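You operate a simulated robot arm through the tools that you are given. There is no shell and no other tool.

You run a simulated robot arm. Do the job below in one go: nothing can be reset, and whatever is moved stays where it is left.

Task
Mix the vial with the red cap and read it on the silt meter.
Fine: tip it until the sediment is up; it ends in the well under the shut lid, its figure on the display, the meter on, still on low range. Where these are worked on the way, their far stop is far enough and under half their travel is too little: meter lid.

Only the result counts: the job must be done as asked and must still hold three seconds after the hand-in. Knocking over, shifting, dropping, spilling or breaking anything else fails it. A push-on lid holds only when it is set on centred and level and pressed home; a screw cap is set on level and turned clockwise until tight.

Robot
A 7-joint arm with a two-finger parallel gripper, fixed in place. Base frame: the origin is on the floor under the middle of its stand, x ahead of it, y to its left, z up. Units: mm, rad, N and s.
With the tool pointing down near the work surface it reaches from about 440 to 920 mm from the base axis. Its first joint turns from -2.496 to 2.496 rad. Payload 3 kg.
The TCP is the grasp point between the finger pads, 30 mm short of the fingertips. In the tool frame z runs along the fingers and y along their closing line. The gripper opens to 94 mm. The fingers are 28 mm wide and 10 mm thick; the gripper's body (50 by 96 mm) begins 55 mm behind the TCP.
Orientation is that of the tool frame in the base frame, as a unit quaternion [x, y, z, w]. With the fingers straight down and closing along the base's y, the tool's x points along the base's -x, its y along +y and its z along -z.

Tools
- The arm moves only by the tool arm_command. Its argument "plan" is a list that holds one entry, the list of rows, each a list of 7 numbers: the shift along the tool's x, y, z in mm, then the turn, a rotation vector about the tool's x, y, z in rad, then the finger opening in mm, from 0 to 94. In form: [[[dx, dy, dz, rx, ry, rz, grip], ...]]. A call has 1 to 20 rows; each row shifts and turns the commanded pose from where the row before left it, along the tool's axes as they then stand. A row lasts 0.2 s, in which the tool goes at most 50 mm and 0.15 rad; a call with a longer step from one row to the next is refused whole, and so is a gripper value outside its range. A pose out of reach is approached as far as the arm can. The call stops where the force on the tool passes 90 N (or 10 N more than at its start, if that is more) or the arm is blocked; 0.2 s more then pass. Each finger travels about 72 mm/s and halts on what it meets, pressing with about 34 N; the grip force reading is that of the motor and also rises with nothing between the fingers. The clock runs only during rows and for 0.2 s after the last one: add rows that do not move to give the fingers time. The reply holds the time, the measured pose of the TCP, the force on the tool along the base axes, the opening and the grip force, in the units named above and with some noise, with the torque about the TCP (base axes, N m) and any sound that the robot's microphone picked up.
- Cameras (640 x 400 px; columns grow to the right, rows downward): "scene" is fixed at [222.5, -651, 1403.3]; the picture's right is [0.71, -0.70, 0.00], its down [-0.24, -0.24, -0.94] and it looks along [0.66, 0.67, -0.34] (base axes); focal length 309 px, centre (320, 200). "wrist" rides on the gripper at [76, 14, -102] in the tool frame; the picture's right is [-0.18, 0.98, 0.00], its down [-0.75, -0.14, -0.64] and it looks along [-0.63, -0.12, 0.77] (tool axes); focal length 243 px, centre (320, 200). There is no depth. A picture from a camera that has moved, and an enlarged one, comes with that camera's place and axes in the base frame and with its lens.
- get_image(camera): a new picture of that camera. The clock stands still meanwhile.
- inspect(camera, box): a new picture of the part [left, top, right, bottom] of that camera's present view, enlarged. The clock stands still meanwhile.
- sign_off(): hands the job in; it is judged then, once.

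Places have to be worked out from the pictures, the camera data and where the tool is seen. Open the gripper and draw the arm clear of the work before you hand the job in, unless the task says otherwise.

The tools are called after "Request:" as a command line: name --argument value ..., lists and objects as JSON in quotes. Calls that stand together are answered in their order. arm_command: Moves the arm, as the interface text tells. Its arguments: {"type":"object","properties":{"plan":{"type":"array"}},"required":["plan"]} The other tools are called the same way: get_image (camera) takes a picture; inspect (camera, box) takes an enlarged picture of a part of a camera's view; sign_off () hands the job in.

At the start:

```text
time: 0.0
eef_pos: [683.9, -48.0, 1117.9]
orientation: [-0.001, 1.0, 0.001, 0.0]
wrist_force: [-0.2, -0.2, 0.3]
wrist_torque: [-0.01, 0.02, -0.02]
gripper_width: 93.9
grasp_force: 0.1
```

scene: 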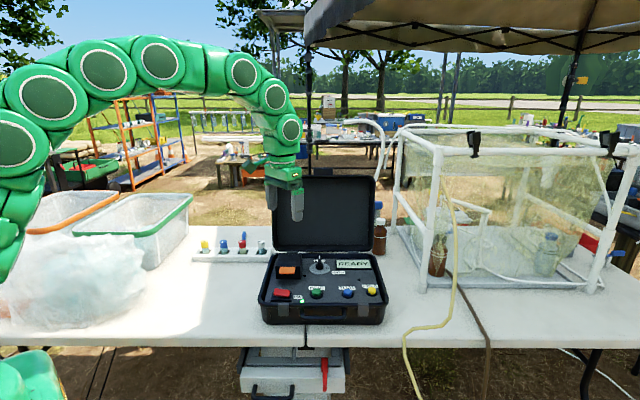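
wrist: 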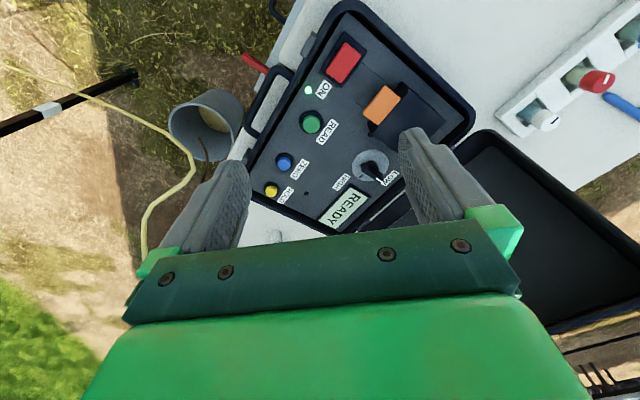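

I start with a closer look at the meter and the vial rack from the scene camera, plus the wrist view.

Request:
inspect --camera "scene" --box '[250, 230, 400, 330]'

Request:
inspect --camera "scene" --box '[180, 220, 290, 290]'

Request:
inspect --camera "wrist" --box '[240, 0, 480, 240]'

Request:
inspect --camera "wrist" --box '[480, 0, 640, 160]'

```text
4.00 times, centred on (325, 280) of scene
camera zoom: at [222.5, -651.0, 1403.3], right [0.71, -0.7, 0.0], down [-0.24, -0.24, -0.94], along [0.66, 0.67, -0.34], focal length 1236 px, centre (300, -120)
```

zoom: 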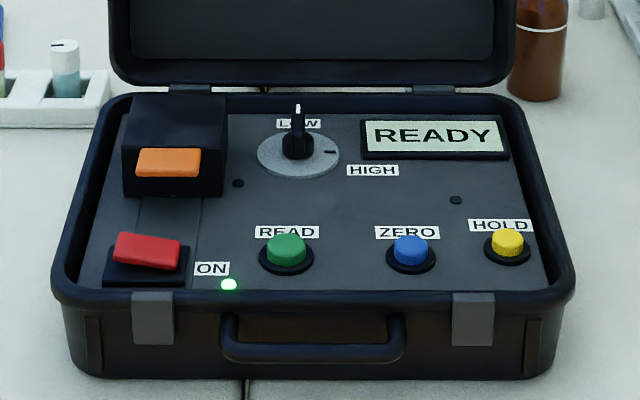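

```text
5.71 times, centred on (235, 255) of scene
camera zoom: at [222.5, -651.0, 1403.3], right [0.71, -0.7, 0.0], down [-0.24, -0.24, -0.94], along [0.66, 0.67, -0.34], focal length 1766 px, centre (806, -114)
```

zoom: 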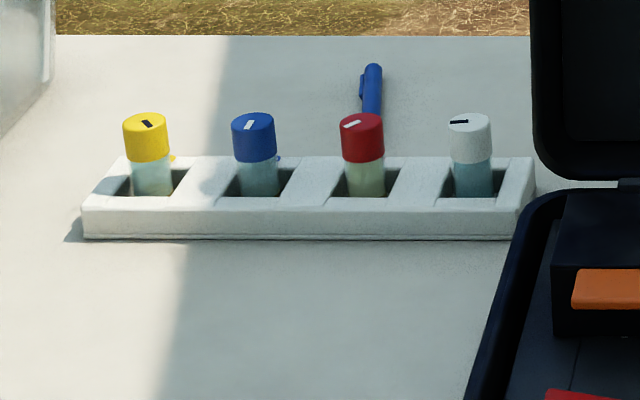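

```text
1.67 times, centred on (360, 120) of wrist
camera zoom: at [607.6, -33.2, 1221.7], right [0.18, 0.98, 0.0], down [0.75, -0.14, 0.64], along [0.63, -0.12, -0.77], focal length 404 px, centre (253, 333)
```

zoom: 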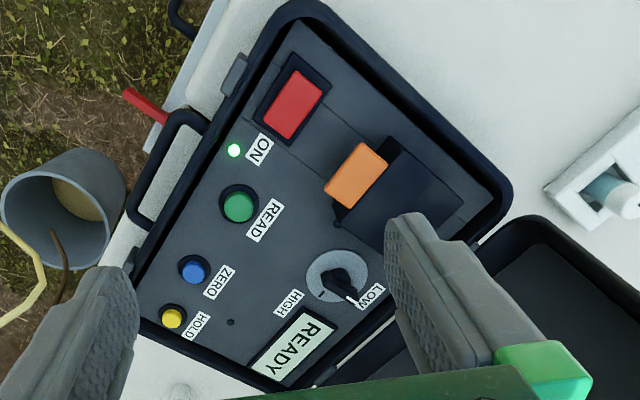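

```text
2.50 times, centred on (560, 80) of wrist
camera zoom: at [607.6, -33.2, 1221.7], right [0.18, 0.98, 0.0], down [0.75, -0.14, 0.64], along [0.63, -0.12, -0.77], focal length 606 px, centre (-280, 500)
```

zoom: 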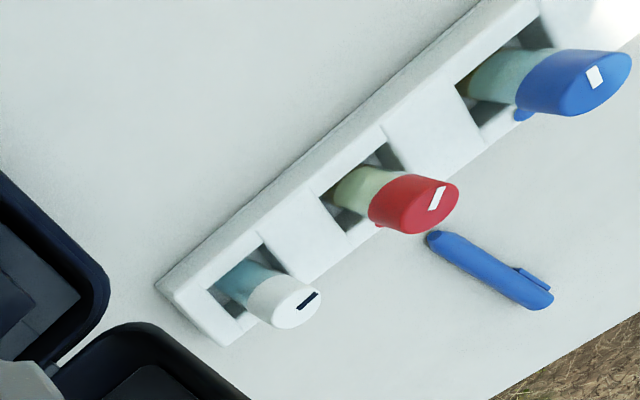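

The case sits at about 45° to the base, with the READ button near (769, -81, 821), the orange-tabbed well cover near (760, 50, 840), and the red vial near (775, 345, 840). I'll turn the tool 45° so the wrist camera lines up with the case, then look again.

Request:
arm_command --plan '[[[0, 0, 0, 0, 0, -0.131, 60], [0, 0, 0, 0, 0, -0.131, 60], [0, 0, 0, 0, 0, -0.131, 60], [0, 0, 0, 0, 0, -0.131, 60], [0, 0, 0, 0, 0, -0.131, 60], [0, 0, 0, 0, 0, -0.13, 60], [0, 0, 0, 0, 0, 0, 60]]]'

Request:
get_image --camera "wrist"

```text
time: 1.6
eef_pos: [684.4, -47.6, 1119.1]
orientation: [-0.384, 0.923, 0.0, 0.0]
wrist_force: [-1.0, 0.2, -0.2]
wrist_torque: [-0.04, 0.04, 0.01]
gripper_width: 60.0
grasp_force: 0.1
```

```text
taken
camera wrist: at [619.9, -91.2, 1221.6], right [-0.57, 0.82, 0.0], down [0.63, 0.43, 0.64], along [0.53, 0.36, -0.77], focal length 243 px, centre (320, 200)
```

wrist: 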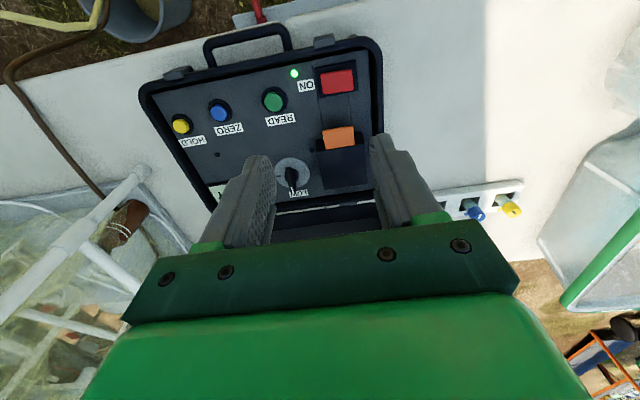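

The camera is now aligned with the case. I'll enlarge the cover and the knob to see how the cover works.

Request:
inspect --camera "wrist" --box '[250, 50, 390, 220]'

Request:
inspect --camera "scene" --box '[260, 245, 330, 315]'

```text
2.35 times, centred on (320, 135) of wrist
camera zoom: at [619.9, -91.2, 1221.6], right [-0.57, 0.82, 0.0], down [0.63, 0.43, 0.64], along [0.53, 0.36, -0.77], focal length 571 px, centre (320, 353)
```

zoom: 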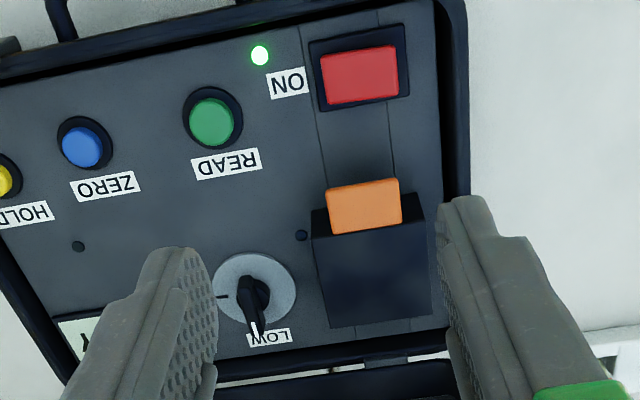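

```text
5.71 times, centred on (295, 280) of scene
camera zoom: at [222.5, -651.0, 1403.3], right [0.71, -0.7, 0.0], down [-0.24, -0.24, -0.94], along [0.66, 0.67, -0.34], focal length 1766 px, centre (463, -257)
```

zoom: 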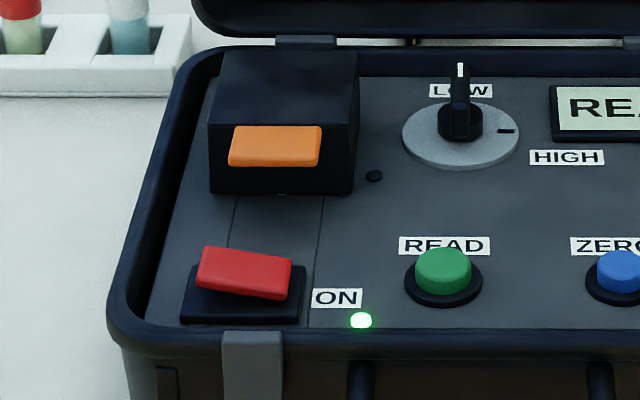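

The cover looks like a black box with an orange lip on its near face; from the two views I put the lip near (745, 29, 858). I'll come down closer above it to see the hinge or slide.

Request:
arm_command --plan '[[[-20, 4, 40, 0, 0, 0, 60], [-20, 4, 40, 0, 0, 0, 60], [-20, 4, 40, 0, 0, 0, 60], [-20, 4, 39, 0, 0, 0, 60], [0, 0, 0, 0, 0, 0, 60]]]'

Request:
get_image --camera "wrist"

Request:
get_image --camera "scene"

```text
time: 2.8
eef_pos: [726.7, 20.2, 959.1]
orientation: [-0.383, 0.924, 0.0, 0.0]
wrist_force: [0.1, 0.6, 0.6]
wrist_torque: [-0.03, 0.01, 0.0]
gripper_width: 60.0
grasp_force: 0.0
```

```text
taken
camera wrist: at [663.2, -23.5, 1064.1], right [-0.56, 0.83, 0.0], down [0.63, 0.43, 0.64], along [0.53, 0.36, -0.77], focal length 243 px, centre (320, 200)
```

wrist: 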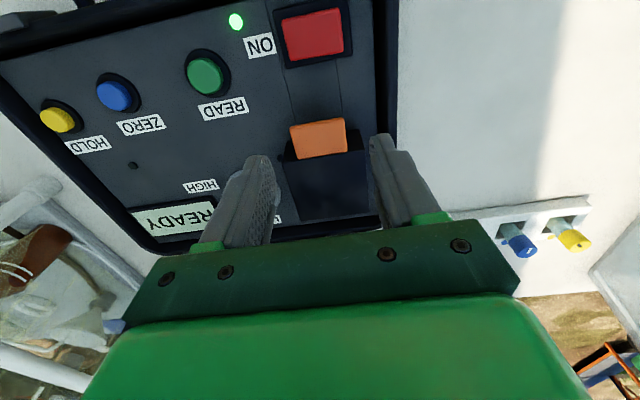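

```text
taken
```

scene: 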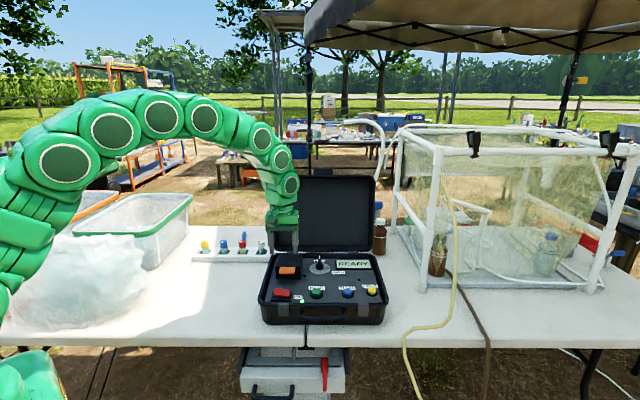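

The fingers now stand right over the cover. I'll enlarge both views of the box.

Request:
inspect --camera "wrist" --box '[250, 80, 400, 230]'

Request:
inspect --camera "scene" --box '[255, 200, 335, 290]'

```text
2.67 times, centred on (325, 155) of wrist
camera zoom: at [663.2, -23.5, 1064.1], right [-0.56, 0.83, 0.0], down [0.63, 0.43, 0.64], along [0.53, 0.36, -0.77], focal length 647 px, centre (307, 320)
```

zoom: 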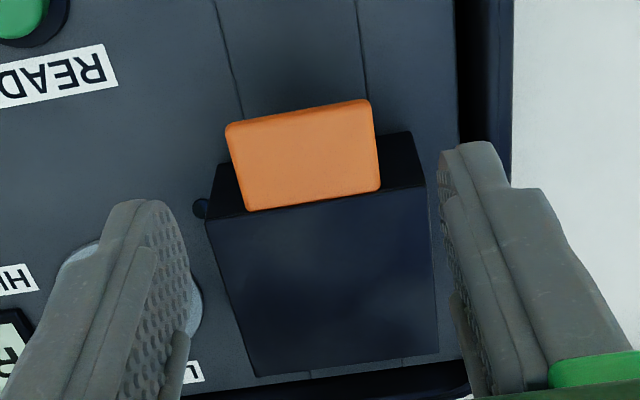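

```text
4.44 times, centred on (295, 245) of scene
camera zoom: at [222.5, -651.0, 1403.3], right [0.71, -0.7, 0.0], down [-0.24, -0.24, -0.94], along [0.66, 0.67, -0.34], focal length 1373 px, centre (431, 0)
```

zoom: 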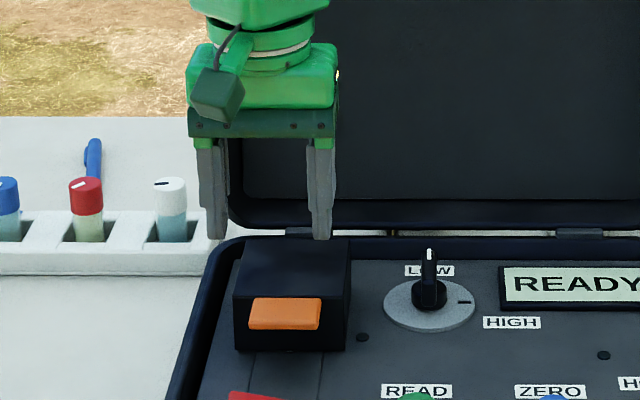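

The cover is about 86 mm wide and its top is at z≈858. The orange lip sticks out about 28 mm over the near side, 50 mm wide, centred near (745, 31). I'll bring the open fingers above the lip and check alignment before going down.

Request:
arm_command --plan '[[[-10.5, -3, 25, 0, 0, 0, 72], [-10.4, -2.7, 25, 0, 0, 0, 72], [0, 0, 10, 0, 0, 0, 72], [0, 0, 0, 0, 0, 0, 72]]]'

Request:
get_image --camera "wrist"

Request:
inspect --camera "scene" --box '[255, 220, 335, 310]'

```text
time: 3.8
eef_pos: [747.3, 30.1, 897.4]
orientation: [-0.383, 0.924, 0.0, 0.0]
wrist_force: [0.2, 0.0, 0.6]
wrist_torque: [0.05, -0.03, 0.02]
gripper_width: 72.2
grasp_force: 0.1
```

```text
taken
camera wrist: at [683.9, -12.8, 1002.0], right [-0.56, 0.83, 0.0], down [0.63, 0.43, 0.64], along [0.53, 0.36, -0.77], focal length 243 px, centre (320, 200)
```

wrist: 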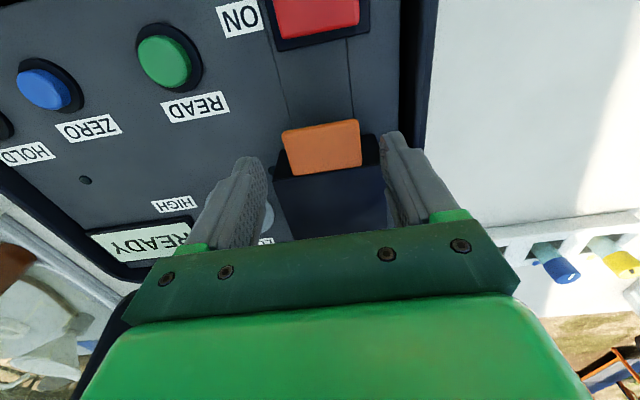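

```text
4.44 times, centred on (295, 265) of scene
camera zoom: at [222.5, -651.0, 1403.3], right [0.71, -0.7, 0.0], down [-0.24, -0.24, -0.94], along [0.66, 0.67, -0.34], focal length 1373 px, centre (431, -89)
```

zoom: 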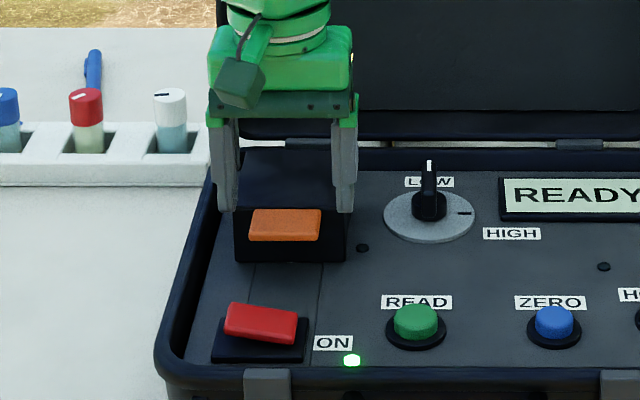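

The fingers straddle the lip well sideways, but they need to be about 7 mm further toward the near side to clear the box face. I'll shift, go down beside the lip and close on it.

Request:
arm_command --plan '[[[7, 0, 0, 0, 0, 0, 72], [0, 0, 16, 0, 0, 0, 72], [0, 0, 15, 0, 0, 0, 72], [0, 0, 0, 0, 0, 0, 72], [0, 0, 0, 0, 0, 0, 40], [0, 0, 0, 0, 0, 0, 40], [0, 0, 0, 0, 0, 0, 40]]]'

Request:
inspect --camera "wrist" --box '[220, 80, 420, 230]'

Request:
inspect --camera "scene" --box '[255, 220, 335, 310]'

```text
time: 5.4
eef_pos: [742.4, 26.4, 867.1]
orientation: [-0.383, 0.924, 0.0, -0.001]
wrist_force: [-17.6, 14.6, 0.9]
wrist_torque: [-0.04, 0.49, 0.11]
gripper_width: 53.6
grasp_force: 11.9
```

```text
2.67 times, centred on (320, 155) of wrist
camera zoom: at [679.0, -17.8, 971.3], right [-0.57, 0.82, 0.0], down [0.63, 0.43, 0.64], along [0.53, 0.36, -0.77], focal length 647 px, centre (320, 320)
```

zoom: 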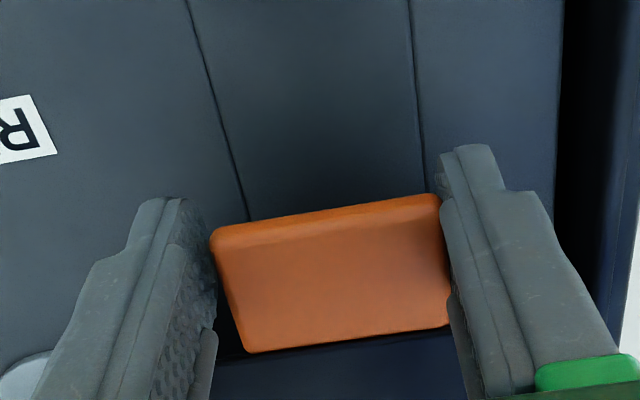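

```text
4.44 times, centred on (295, 265) of scene
camera zoom: at [222.5, -651.0, 1403.3], right [0.71, -0.7, 0.0], down [-0.24, -0.24, -0.94], along [0.66, 0.67, -0.34], focal length 1373 px, centre (431, -89)
```

zoom: 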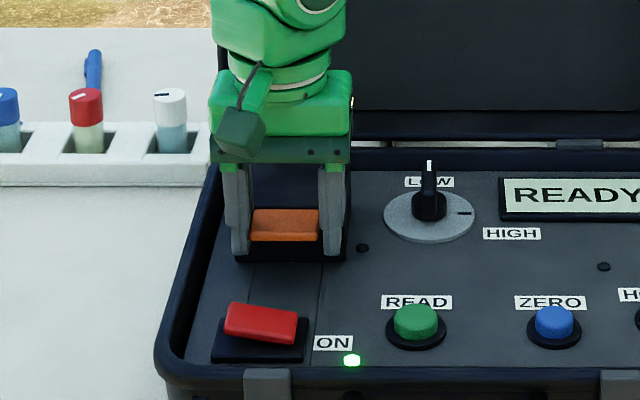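

Only the left-hand finger touches the lip, with about 23 N sideways. I'll shift the hand 2 mm toward that side so both pads seat.

Request:
arm_command --plan '[[[0, 1, 0, 0, 0, 0, 40], [0, 1, 0, 0, 0, 0, 40], [0, 0, 0, 0, 0, 0, 40], [0, 0, 0, 0, 0, 0, 40]]]'

```text
time: 6.4
eef_pos: [741.1, 26.7, 866.9]
orientation: [-0.383, 0.924, 0.0, 0.001]
wrist_force: [-9.0, 16.2, -4.3]
wrist_torque: [0.09, 0.15, -0.08]
gripper_width: 50.3
grasp_force: 9.0
```

Width is now 50.3 mm, so both pads are on the lip, with some sideways load left. I'll ease over 1.5 mm more and check that the load drops.

Request:
arm_command --plan '[[[0, 1.5, 0, 0, 0, 0, 40], [0, 0, 0, 0, 0, 0, 40], [0, 0, 0, 0, 0, 0, 40]]]'

```text
time: 7.2
eef_pos: [740.0, 26.8, 867.7]
orientation: [-0.382, 0.924, -0.001, 0.001]
wrist_force: [11.4, 0.6, 1.1]
wrist_torque: [0.14, -0.62, -0.09]
gripper_width: 49.4
grasp_force: 45.1
```

Now it is clamped (49.4 mm, 45 N). I'll lift gently 12 mm to test whether the cover hinges up.

Request:
arm_command --plan '[[[0, 0, -4, 0, 0, 0, 40], [0, 0, -4, 0, 0, 0, 40], [0, 0, -4, 0, 0, 0, 40], [0, 0, 0, 0, 0, 0, 40]]]'

Request:
inspect --camera "scene" --box '[255, 220, 335, 310]'

Request:
inspect --camera "wrist" --box '[220, 80, 420, 230]'

```text
time: 8.2
eef_pos: [742.2, 28.5, 880.0]
orientation: [-0.382, 0.924, -0.001, 0.001]
wrist_force: [51.3, 1.8, -22.6]
wrist_torque: [-0.09, -0.5, 0.24]
gripper_width: 49.8
grasp_force: 45.3
```

```text
4.44 times, centred on (295, 265) of scene
camera zoom: at [222.5, -651.0, 1403.3], right [0.71, -0.7, 0.0], down [-0.24, -0.24, -0.94], along [0.66, 0.67, -0.34], focal length 1373 px, centre (431, -89)
```

zoom: 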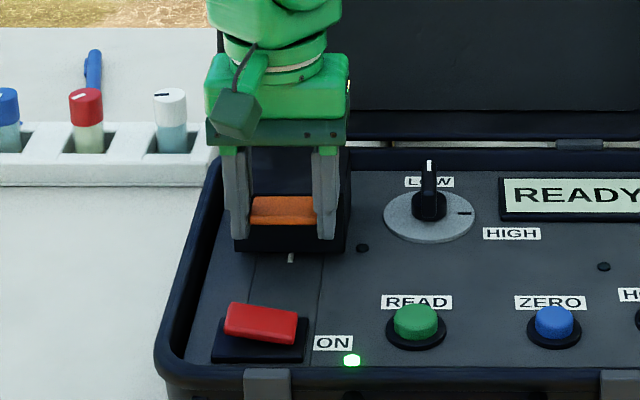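

```text
2.67 times, centred on (320, 155) of wrist
camera zoom: at [678.1, -15.4, 983.5], right [-0.56, 0.83, 0.0], down [0.63, 0.43, 0.64], along [0.53, 0.36, -0.77], focal length 647 px, centre (320, 320)
```

zoom: 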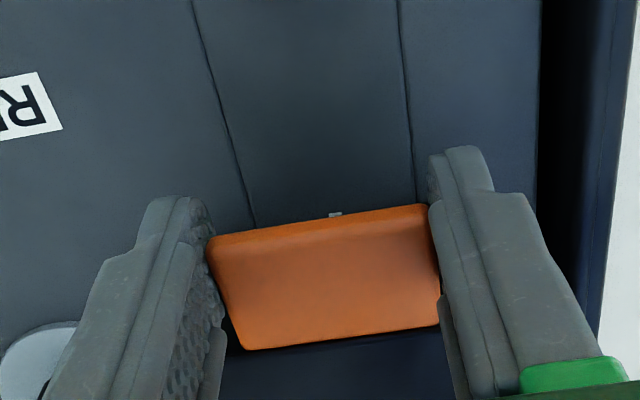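

The cover lifts as one piece and pulls backward, so it hinges along its rear edge at panel level. I'll follow that arc with the tool upright, easing off the sideways load, then check.

Request:
arm_command --plan '[[[-6, -0.7, -3, 0, 0, 0, 40], [-5.3, 0, -5.5, 0, 0, 0, 40], [-5.9, 0, -7.7, 0, 0, 0, 40], [-6.5, 0, -7.1, 0, 0, 0, 40], [0, 0, 0, 0, 0, 0, 40]]]'

Request:
inspect --camera "scene" --box '[255, 190, 345, 290]'

Request:
get_image --camera "wrist"

```text
time: 9.4
eef_pos: [756.9, 45.6, 901.7]
orientation: [-0.382, 0.924, 0.002, 0.0]
wrist_force: [-2.2, -28.2, 8.2]
wrist_torque: [-1.15, 0.75, -0.01]
gripper_width: 49.4
grasp_force: 45.6
```

```text
4.00 times, centred on (300, 240) of scene
camera zoom: at [222.5, -651.0, 1403.3], right [0.71, -0.7, 0.0], down [-0.24, -0.24, -0.94], along [0.66, 0.67, -0.34], focal length 1236 px, centre (400, 40)
```

zoom: 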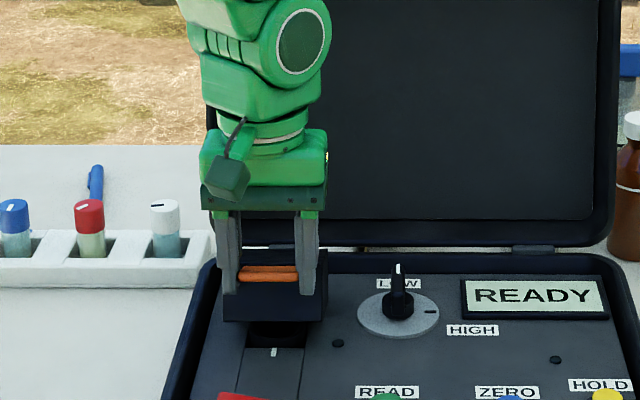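

```text
taken
camera wrist: at [694.4, 0.6, 1006.4], right [-0.56, 0.83, 0.0], down [0.63, 0.43, 0.64], along [0.53, 0.36, -0.77], focal length 243 px, centre (320, 200)
```

wrist: 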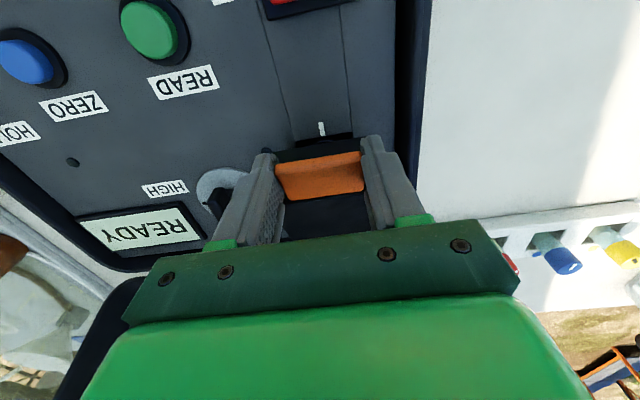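

The cover is about 25° open and an index mark is visible on the panel in front of the well. The residual force says the true arc is slightly larger, so I'll adjust and continue, tipping the hand toward the near side to stay clear of the case lid.

Request:
arm_command --plan '[[[-5.4, -0.5, -7.2, 0, -0.0625, 0, 40], [-7.2, -0.5, -5.3, 0, -0.0625, 0, 40], [-8.05, 0, -3.9, 0, -0.0625, 0, 40], [-8.5, 0, -2.6, 0, -0.0625, 0, 40], [0, 0, 0, 0, 0, 0, 40]]]'

Request:
inspect --camera "scene" --box '[255, 190, 345, 290]'

Request:
get_image --camera "wrist"

```text
time: 10.6
eef_pos: [778.2, 64.4, 927.0]
orientation: [-0.38, 0.916, 0.047, 0.117]
wrist_force: [-13.0, -18.4, 28.1]
wrist_torque: [-0.72, 0.64, 0.03]
gripper_width: 49.6
grasp_force: 44.7
```

```text
4.00 times, centred on (300, 240) of scene
camera zoom: at [222.5, -651.0, 1403.3], right [0.71, -0.7, 0.0], down [-0.24, -0.24, -0.94], along [0.66, 0.67, -0.34], focal length 1236 px, centre (400, 40)
```

zoom: 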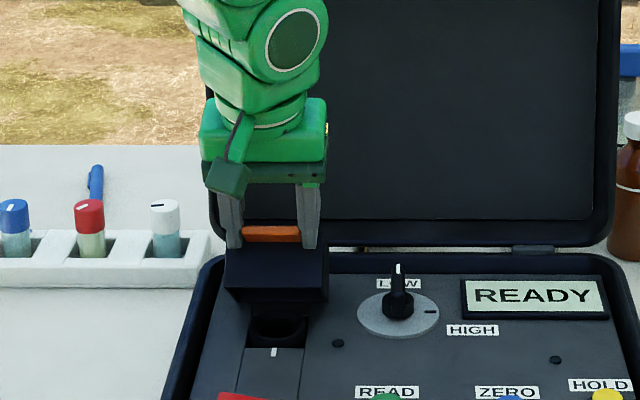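

```text
taken
camera wrist: at [697.8, 4.2, 1007.6], right [-0.57, 0.82, 0.04], down [0.5, 0.3, 0.81], along [0.65, 0.48, -0.58], focal length 243 px, centre (320, 200)
```

wrist: 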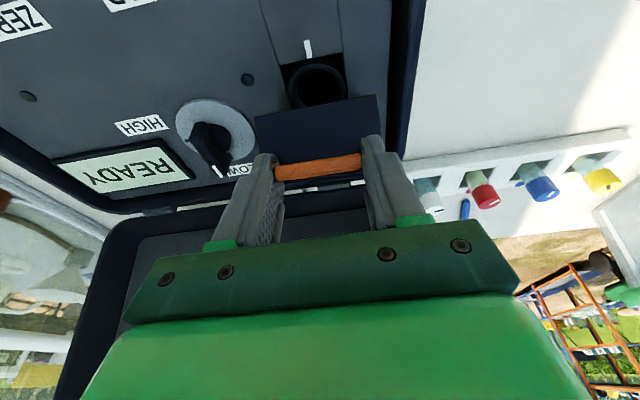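

The round well and its mark are now visible, with the cover about 45° open and the case lid still clear. I'll correct outward a little and go on along the arc.

Request:
arm_command --plan '[[[-8.65, 0, -3.57, 0, -0.0625, 0, 40], [-9.08, 0, 0.36, 0, -0.0625, 0, 40], [-9.02, 0, 1.78, 0, -0.0625, 0, 40], [-8.65, 0, 3.22, 0, -0.0625, 0, 40], [0, 0, 0, 0, 0, 0, 40]]]'

Request:
inspect --camera "scene" --box '[255, 190, 345, 290]'

Request:
get_image --camera "wrist"

```text
time: 11.8
eef_pos: [803.3, 89.2, 936.8]
orientation: [-0.37, 0.895, 0.094, 0.23]
wrist_force: [-10.0, -4.1, 33.2]
wrist_torque: [-0.11, 0.63, 0.09]
gripper_width: 49.8
grasp_force: 44.9
```

```text
4.00 times, centred on (300, 240) of scene
camera zoom: at [222.5, -651.0, 1403.3], right [0.71, -0.7, 0.0], down [-0.24, -0.24, -0.94], along [0.66, 0.67, -0.34], focal length 1236 px, centre (400, 40)
```

zoom: 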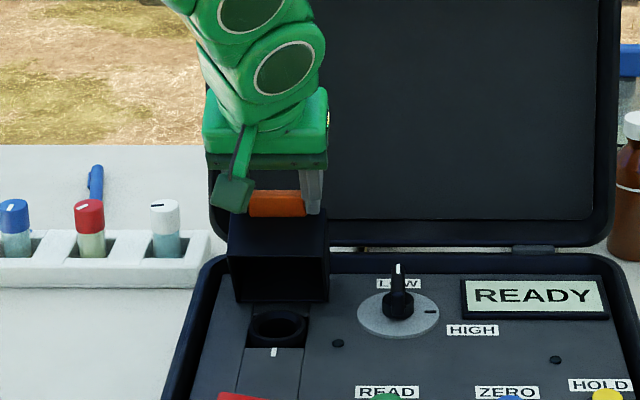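

```text
taken
camera wrist: at [710.4, 16.6, 991.1], right [-0.58, 0.81, 0.09], down [0.35, 0.15, 0.93], along [0.74, 0.57, -0.37], focal length 243 px, centre (320, 200)
```

wrist: 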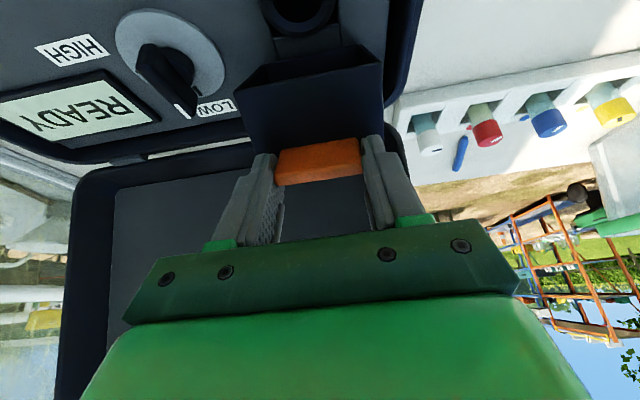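

The cover is around 65° open and going smoothly; the remaining force is an upward pull along the arc. I'll continue to about 82° with the hand tipped further away from the case lid.

Request:
arm_command --plan '[[[-9.17, 0, 2.72, 0, -0.0625, 0, 40], [-7.57, 0, 6.08, 0, -0.0625, 0, 40], [-6.47, 0, 7.26, 0, -0.0625, 0, 40], [-5.44, 0, 8.35, 0, -0.0625, 0, 40], [0, 0, 0, 0, 0, 0, 40]]]'

Request:
inspect --camera "scene" --box '[255, 190, 345, 290]'

Request:
get_image --camera "wrist"

```text
time: 13.0
eef_pos: [829.1, 114.0, 933.8]
orientation: [-0.356, 0.859, 0.14, 0.339]
wrist_force: [4.2, -5.9, 12.0]
wrist_torque: [0.13, 0.74, 0.06]
gripper_width: 49.7
grasp_force: 45.1
```

```text
4.00 times, centred on (300, 240) of scene
camera zoom: at [222.5, -651.0, 1403.3], right [0.71, -0.7, 0.0], down [-0.24, -0.24, -0.94], along [0.66, 0.67, -0.34], focal length 1236 px, centre (400, 40)
```

zoom: 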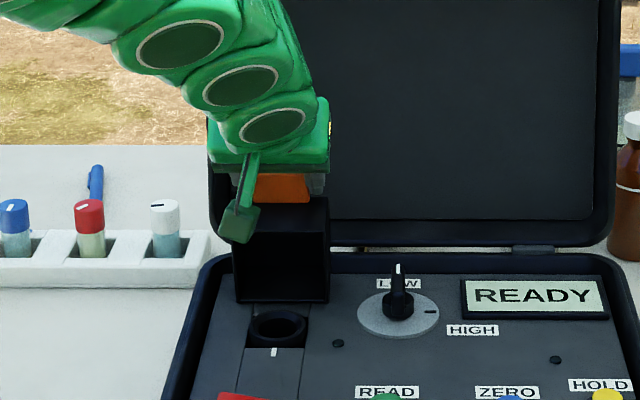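

```text
taken
camera wrist: at [729.7, 36.3, 956.5], right [-0.6, 0.79, 0.12], down [0.18, -0.02, 0.98], along [0.78, 0.61, -0.13], focal length 243 px, centre (320, 200)
```

wrist: 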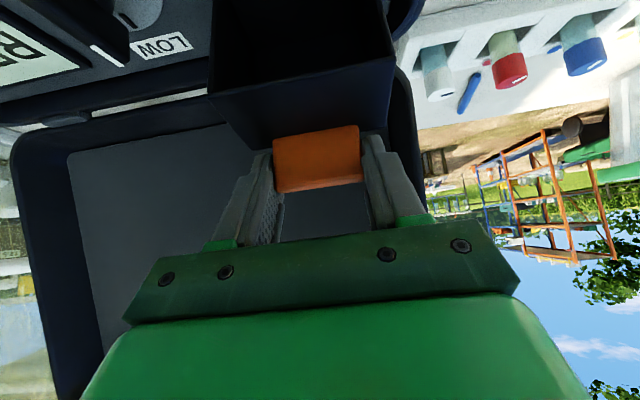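

The cover is nearly upright. I'll push a little further in small steps, watching for the stop.

Request:
arm_command --plan '[[[-2.5, 0, 4.4, 0, 0, 0, 40], [-2.5, 0, 4.4, 0, 0, 0, 40], [0, 0, 0, 0, 0, 0, 40]]]'

```text
time: 13.8
eef_pos: [835.4, 121.4, 930.3]
orientation: [-0.356, 0.859, 0.14, 0.339]
wrist_force: [-2.2, 8.7, 27.3]
wrist_torque: [-0.11, 0.3, -0.02]
gripper_width: 49.7
grasp_force: 45.1
```

No stop yet, and forces are low. One more small step along the arc, slightly raised.

Request:
arm_command --plan '[[[-2.4, 0, 3.6, 0, 0, 0, 40], [-2.4, 0, 4.0, 0, 0, 0, 40], [0, 0, 0, 0, 0, 0, 40]]]'

Request:
inspect --camera "scene" --box '[255, 190, 345, 290]'

Request:
get_image --camera "wrist"

```text
time: 14.6
eef_pos: [840.6, 127.2, 925.5]
orientation: [-0.356, 0.86, 0.14, 0.339]
wrist_force: [-1.5, 1.8, 24.0]
wrist_torque: [-0.64, 0.65, -0.11]
gripper_width: 49.8
grasp_force: 45.4
```

```text
4.00 times, centred on (300, 240) of scene
camera zoom: at [222.5, -651.0, 1403.3], right [0.71, -0.7, 0.0], down [-0.24, -0.24, -0.94], along [0.66, 0.67, -0.34], focal length 1236 px, centre (400, 40)
```

zoom: 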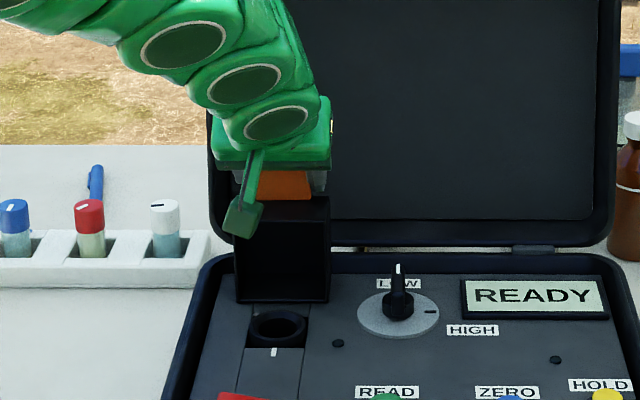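

```text
taken
camera wrist: at [743.2, 49.4, 950.0], right [-0.6, 0.79, 0.12], down [0.18, -0.02, 0.98], along [0.78, 0.61, -0.13], focal length 243 px, centre (320, 200)
```

wrist: 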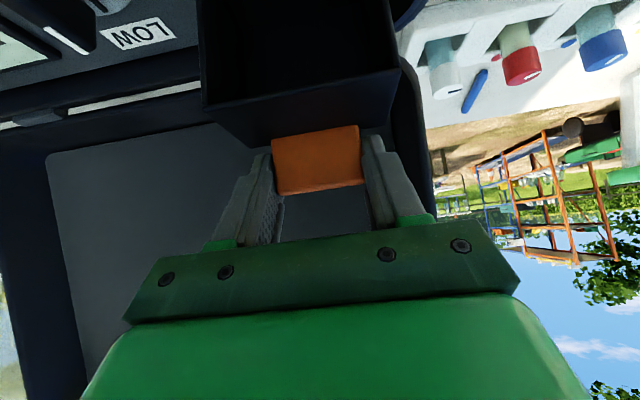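

The cover is a bit past upright, and the 24 N upward force is the fingertips resting against it. I'll open the fingers and back straight out along the finger axis, then see whether the cover stays.

Request:
arm_command --plan '[[[0, 0, -1, 0, 0, 0, 60], [0, 0, -2, 0, 0, 0, 70], [0, 0, -5, 0, 0, 0, 70], [0, 0, -15, 0, 0, 0, 70], [0, 0, -30, 0, 0, 0, 70], [0, 0, -30, 0, 0, 0, 70], [0, 0, 0, 0, 0, 0, 70]]]'

Request:
inspect --camera "scene" --box '[255, 190, 345, 290]'

Request:
get_image --camera "wrist"

```text
time: 16.2
eef_pos: [802.0, 89.7, 988.0]
orientation: [-0.356, 0.86, 0.139, 0.339]
wrist_force: [-0.4, 0.4, 0.3]
wrist_torque: [-0.02, 0.0, 0.02]
gripper_width: 70.0
grasp_force: 0.0
```

```text
4.00 times, centred on (300, 240) of scene
camera zoom: at [222.5, -651.0, 1403.3], right [0.71, -0.7, 0.0], down [-0.24, -0.24, -0.94], along [0.66, 0.67, -0.34], focal length 1236 px, centre (400, 40)
```

zoom: 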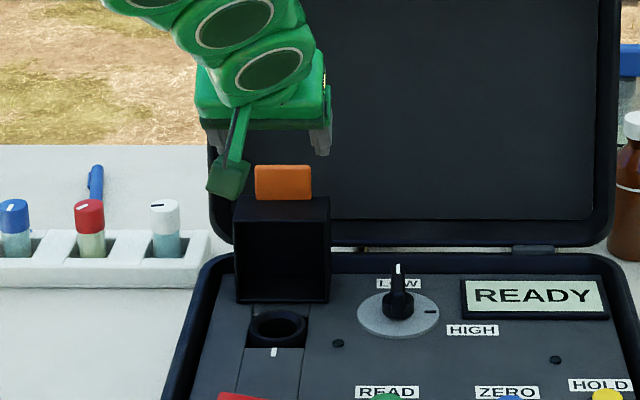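

```text
taken
camera wrist: at [703.3, 11.1, 1011.6], right [-0.6, 0.79, 0.13], down [0.18, -0.02, 0.98], along [0.78, 0.61, -0.13], focal length 243 px, centre (320, 200)
```

wrist: 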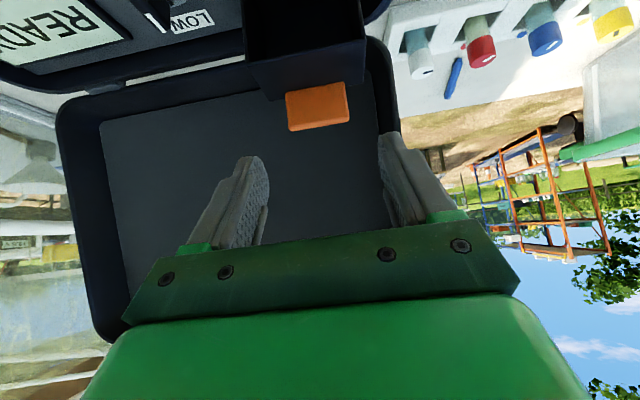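

The cover stays up at about 90–95°. Now I'll back away, set the tool upright, move left first (to clear the case lid's edge), then over toward the red vial at roughly (786, 370).

Request:
arm_command --plan '[[[22, 0, -20.5, 0, 0, 0, 60], [22, 0, -20.5, 0, 0, 0, 60], [0, 0, 0, 0, 0.15, 0, 60], [0, 0, 0, 0, 0.15, 0, 60], [0, 0, 0, 0, 0.15, 0, 60], [0, 0, 0, 0, 0.15, 0, 60], [0, 0, 0, 0, 0.15, 0, 60], [0, 42, 0, 0, 0, 0, 60], [0, 42, 0, 0, 0, 0, 60], [0, 42, 0, 0, 0, 0, 60], [0, 42, 0, 0, 0, 0, 60], [0, 40, 0, 0, 0, 0, 60], [-40, 0, 0, 0, 0, 0, 60], [-40, 0, 0, 0, 0, 0, 60], [-40, 0, 0, 0, 0, 0, 60], [0, 0, 0, 0, 0, 0, 60]]]'

Request:
get_image --camera "wrist"

Request:
get_image --camera "scene"

```text
time: 19.6
eef_pos: [697.5, 278.3, 987.4]
orientation: [-0.383, 0.924, 0.0, 0.001]
wrist_force: [0.0, 0.0, -0.1]
wrist_torque: [0.03, 0.0, -0.02]
gripper_width: 59.9
grasp_force: 0.2
```

```text
taken
camera wrist: at [633.9, 234.2, 1090.9], right [-0.56, 0.83, 0.0], down [0.63, 0.43, 0.64], along [0.53, 0.36, -0.77], focal length 243 px, centre (320, 200)
```

wrist: 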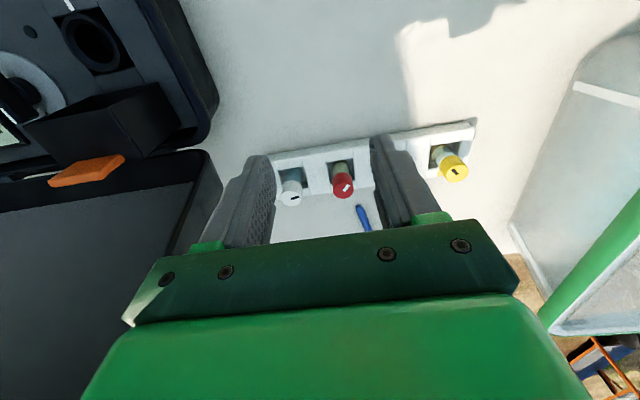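

```text
taken
```

scene: 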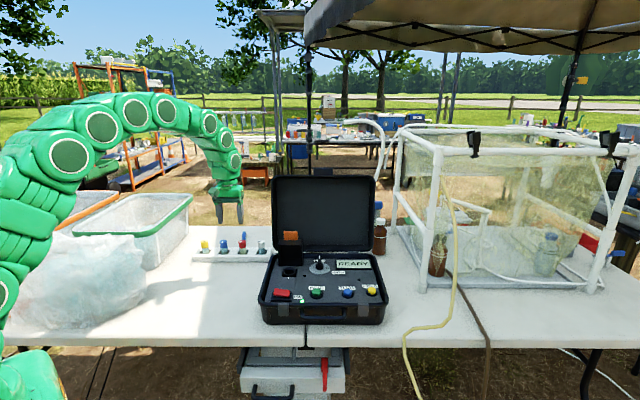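

Good clear path. I'll enlarge the red vial from both cameras to fix its position and see the sediment and cap mark.

Request:
inspect --camera "wrist" --box '[260, 130, 400, 230]'

Request:
inspect --camera "scene" --box '[215, 220, 275, 270]'

```text
4.00 times, centred on (330, 180) of wrist
camera zoom: at [633.9, 234.2, 1090.9], right [-0.56, 0.83, 0.0], down [0.63, 0.43, 0.64], along [0.53, 0.36, -0.77], focal length 970 px, centre (280, 280)
```

zoom: 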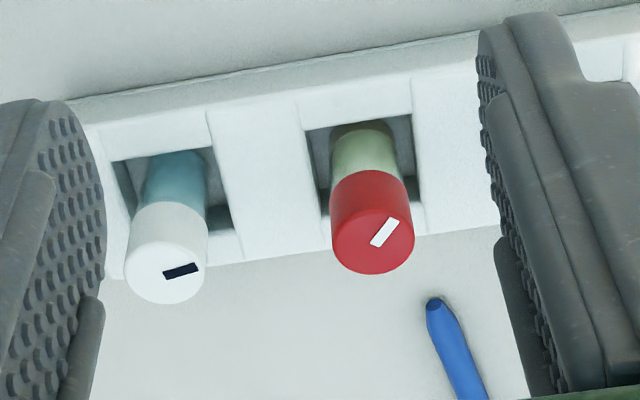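

```text
8.00 times, centred on (245, 245) of scene
camera zoom: at [222.5, -651.0, 1403.3], right [0.71, -0.7, 0.0], down [-0.24, -0.24, -0.94], along [0.66, 0.67, -0.34], focal length 2472 px, centre (920, -160)
```

zoom: 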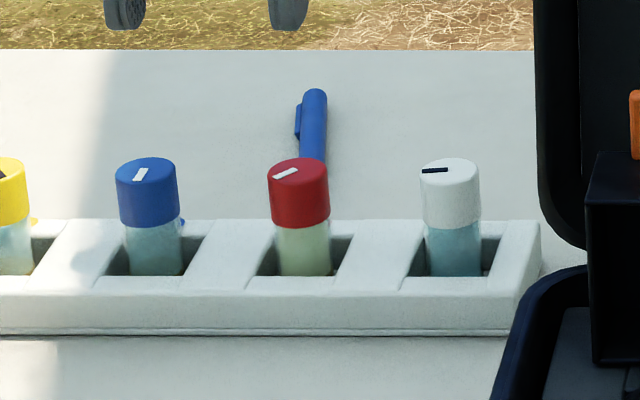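

The red cap's top is near (792, 384, 810), and its white tick points toward −x, while the well's mark is on the well's near side (45° round from that). I'll grip the cap with the tool back at zero yaw, so setting it in the well at the 45° yaw lines the tick up with the mark. I turn the tool and move in for a finer fix.

Request:
arm_command --plan '[[[0, 0, 0, 0, 0, 0.131, 60], [0, 0, 0, 0, 0, 0.131, 60], [0, 0, 0, 0, 0, 0.131, 60], [0, 0, 0, 0, 0, 0.131, 60], [0, 0, 0, 0, 0, 0.131, 60], [0, 0, 0, 0, 0, 0.13, 60], [-20, 35, 22, 0, 0, 0, 60], [-20, 35, 22, 0, 0, 0, 60], [-22, 36, 22, 0, 0, 0, 60], [0, 0, 0, 0, 0, 0, 60]]]'

Request:
get_image --camera "wrist"

Request:
inspect --camera "scene" --box '[200, 190, 290, 270]'

```text
time: 21.8
eef_pos: [758.2, 384.0, 920.6]
orientation: [0.0, 1.0, -0.001, 0.0]
wrist_force: [-0.2, 0.0, 0.1]
wrist_torque: [0.02, 0.02, 0.0]
gripper_width: 60.1
grasp_force: 0.0
```

```text
taken
camera wrist: at [682.3, 399.4, 1023.8], right [0.18, 0.98, 0.0], down [0.75, -0.14, 0.64], along [0.63, -0.12, -0.77], focal length 243 px, centre (320, 200)
```

wrist: 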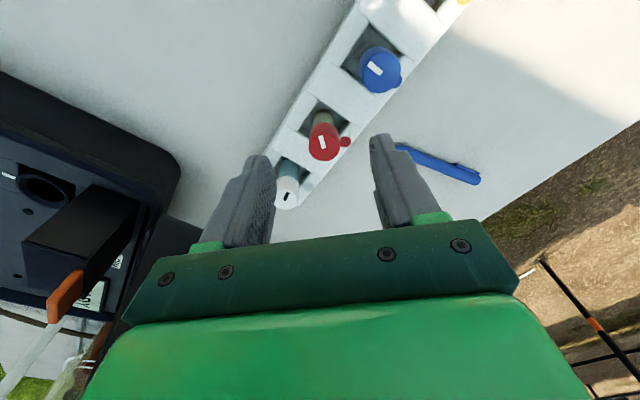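

```text
5.00 times, centred on (245, 230) of scene
camera zoom: at [222.5, -651.0, 1403.3], right [0.71, -0.7, 0.0], down [-0.24, -0.24, -0.94], along [0.66, 0.67, -0.34], focal length 1545 px, centre (695, 50)
```

zoom: 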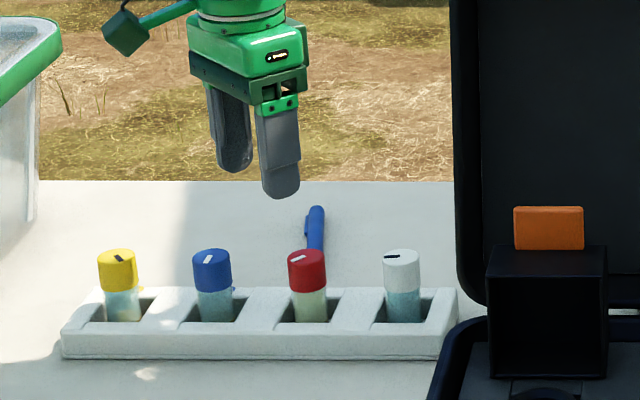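

I'll zoom on the red vial in this view for a precise fix.

Request:
inspect --camera "wrist" --box '[270, 90, 370, 190]'

```text
4.00 times, centred on (320, 140) of wrist
camera zoom: at [682.3, 399.4, 1023.8], right [0.18, 0.98, 0.0], down [0.75, -0.14, 0.64], along [0.63, -0.12, -0.77], focal length 970 px, centre (320, 440)
```

zoom: 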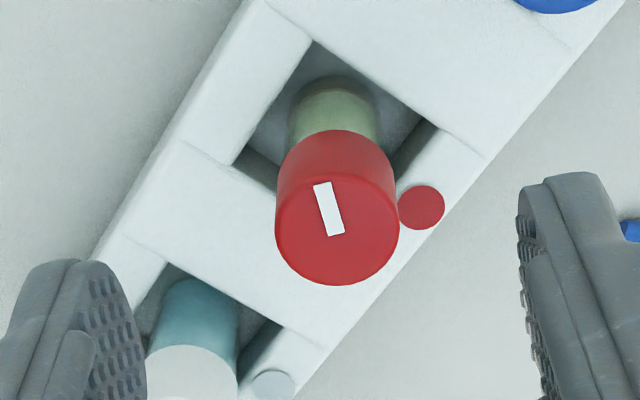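

The cap top centres at about (792, 383, 811), 30 mm across, tick pointing close to −x. I'll move right above it and check centring before descending.

Request:
arm_command --plan '[[[-17, -0.3, 20, 0, 0, 0, 60], [-16.6, -0.3, 25, 0, 0, 0, 60], [0, 0, 0, 0, 0, 0, 60]]]'

Request:
get_image --camera "wrist"

Request:
inspect --camera "scene" --box '[200, 190, 290, 270]'

```text
time: 22.6
eef_pos: [793.5, 383.9, 876.4]
orientation: [-0.001, 1.0, 0.0, -0.001]
wrist_force: [0.1, 0.8, -0.7]
wrist_torque: [0.0, 0.02, 0.02]
gripper_width: 59.7
grasp_force: 0.0
```

```text
taken
camera wrist: at [717.3, 398.6, 980.0], right [0.18, 0.98, 0.0], down [0.75, -0.14, 0.64], along [0.63, -0.12, -0.77], focal length 243 px, centre (320, 200)
```

wrist: 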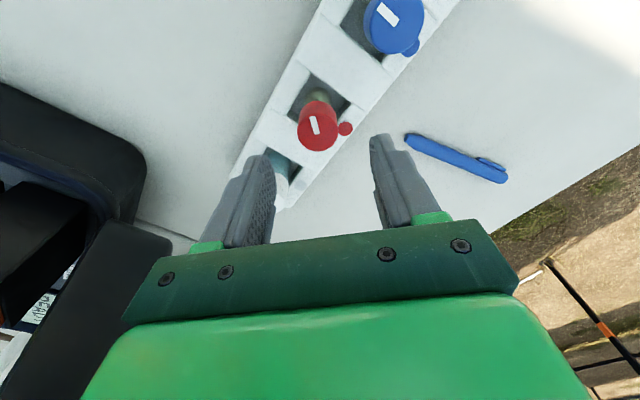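

```text
5.00 times, centred on (245, 230) of scene
camera zoom: at [222.5, -651.0, 1403.3], right [0.71, -0.7, 0.0], down [-0.24, -0.24, -0.94], along [0.66, 0.67, -0.34], focal length 1545 px, centre (695, 50)
```

zoom: 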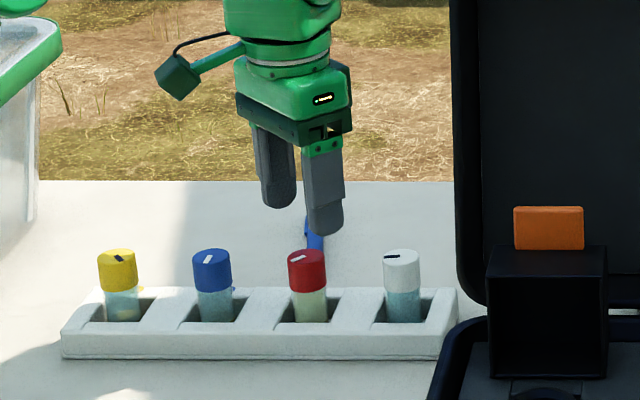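

Request:
inspect --camera "wrist" --box '[270, 80, 370, 180]'

```text
4.00 times, centred on (320, 130) of wrist
camera zoom: at [717.3, 398.6, 980.0], right [0.18, 0.98, 0.0], down [0.75, -0.14, 0.64], along [0.63, -0.12, -0.77], focal length 970 px, centre (320, 480)
```

zoom: 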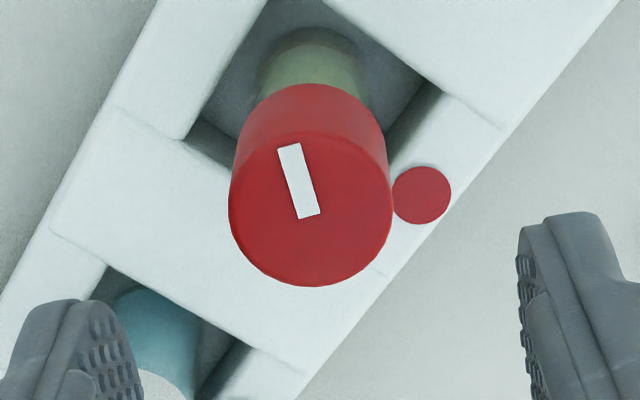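

The cap top fixes at (792.0, 383.0, 811). I'll correct by 1.5 mm, descend to z≈821 so the lower 20 mm of the pads take the cap, and close.

Request:
arm_command --plan '[[[1.5, -0.9, 15, 0, 0, 0, 56], [0, 0, 20, 0, 0, 0, 56], [0, 0, 20, 0, 0, 0, 56], [0, 0, 0, 0, 0, 0, 56], [0, 0, 0, 0, 0, 0, 34], [0, 0, 0, 0, 0, 0, 20], [0, 0, 0, 0, 0, 0, 20]]]'

Request:
inspect --camera "wrist" --box '[240, 80, 400, 200]'

Request:
inspect --camera "scene" --box '[200, 190, 290, 270]'

```text
time: 24.2
eef_pos: [790.6, 381.4, 820.7]
orientation: [-0.001, 1.0, 0.0, 0.0]
wrist_force: [-0.7, -0.1, -0.5]
wrist_torque: [0.01, 0.07, -0.01]
gripper_width: 27.3
grasp_force: 34.1
```

```text
3.33 times, centred on (320, 140) of wrist
camera zoom: at [714.6, 396.9, 925.1], right [0.18, 0.98, 0.0], down [0.75, -0.14, 0.64], along [0.63, -0.12, -0.77], focal length 809 px, centre (320, 400)
```

zoom: 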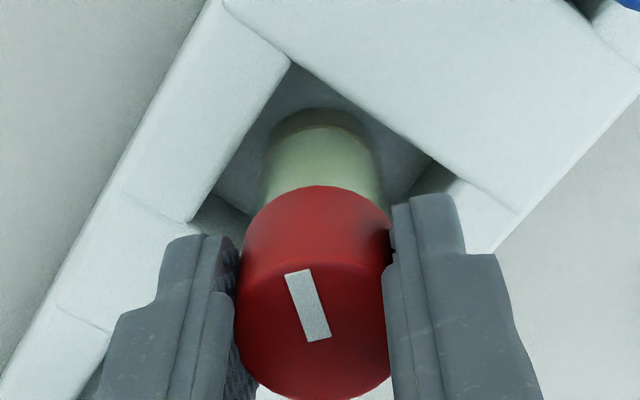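

```text
5.00 times, centred on (245, 230) of scene
camera zoom: at [222.5, -651.0, 1403.3], right [0.71, -0.7, 0.0], down [-0.24, -0.24, -0.94], along [0.66, 0.67, -0.34], focal length 1545 px, centre (695, 50)
```

zoom: 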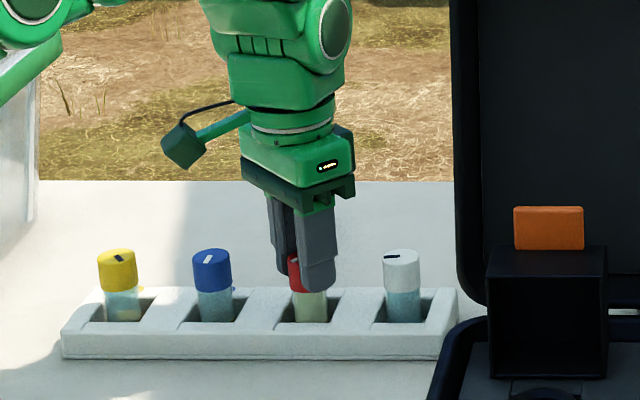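

The cap is held (27.3 mm, 34 N), and I can see brown sediment at the vial's bottom. I lift it straight up out of the rack.

Request:
arm_command --plan '[[[0, 0, -15, 0, 0, 0, 20], [0, 0, -30, 0, 0, 0, 20], [0, 0, -45, 0, 0, 0, 20], [0, 0, -45, 0, 0, 0, 20], [0, 0, -45, 0, 0, 0, 20], [0, 0, 0, 0, 0, 0, 20]]]'

Request:
inspect --camera "scene" --box '[200, 170, 290, 270]'

Request:
get_image --camera "wrist"

```text
time: 25.6
eef_pos: [792.2, 380.9, 1000.4]
orientation: [0.0, 1.0, 0.0, 0.0]
wrist_force: [0.3, 0.4, 0.1]
wrist_torque: [0.02, 0.02, 0.0]
gripper_width: 27.3
grasp_force: 33.7
```

```text
4.00 times, centred on (245, 220) of scene
camera zoom: at [222.5, -651.0, 1403.3], right [0.71, -0.7, 0.0], down [-0.24, -0.24, -0.94], along [0.66, 0.67, -0.34], focal length 1236 px, centre (620, 120)
```

zoom: 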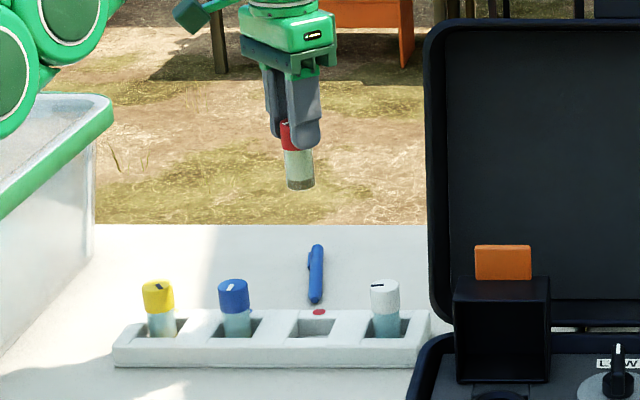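

```text
taken
camera wrist: at [716.2, 395.8, 1103.8], right [0.18, 0.98, 0.0], down [0.75, -0.14, 0.64], along [0.63, -0.12, -0.77], focal length 243 px, centre (320, 200)
```

wrist: 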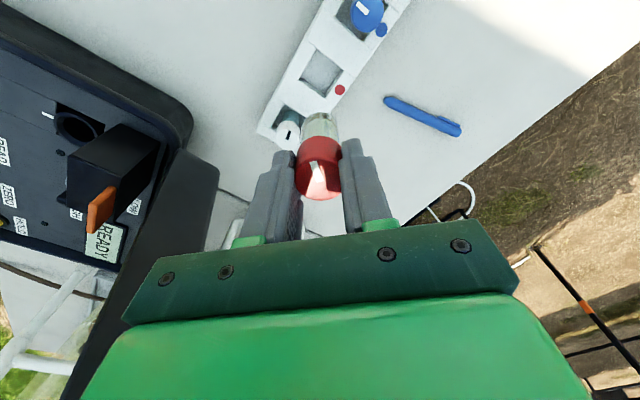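

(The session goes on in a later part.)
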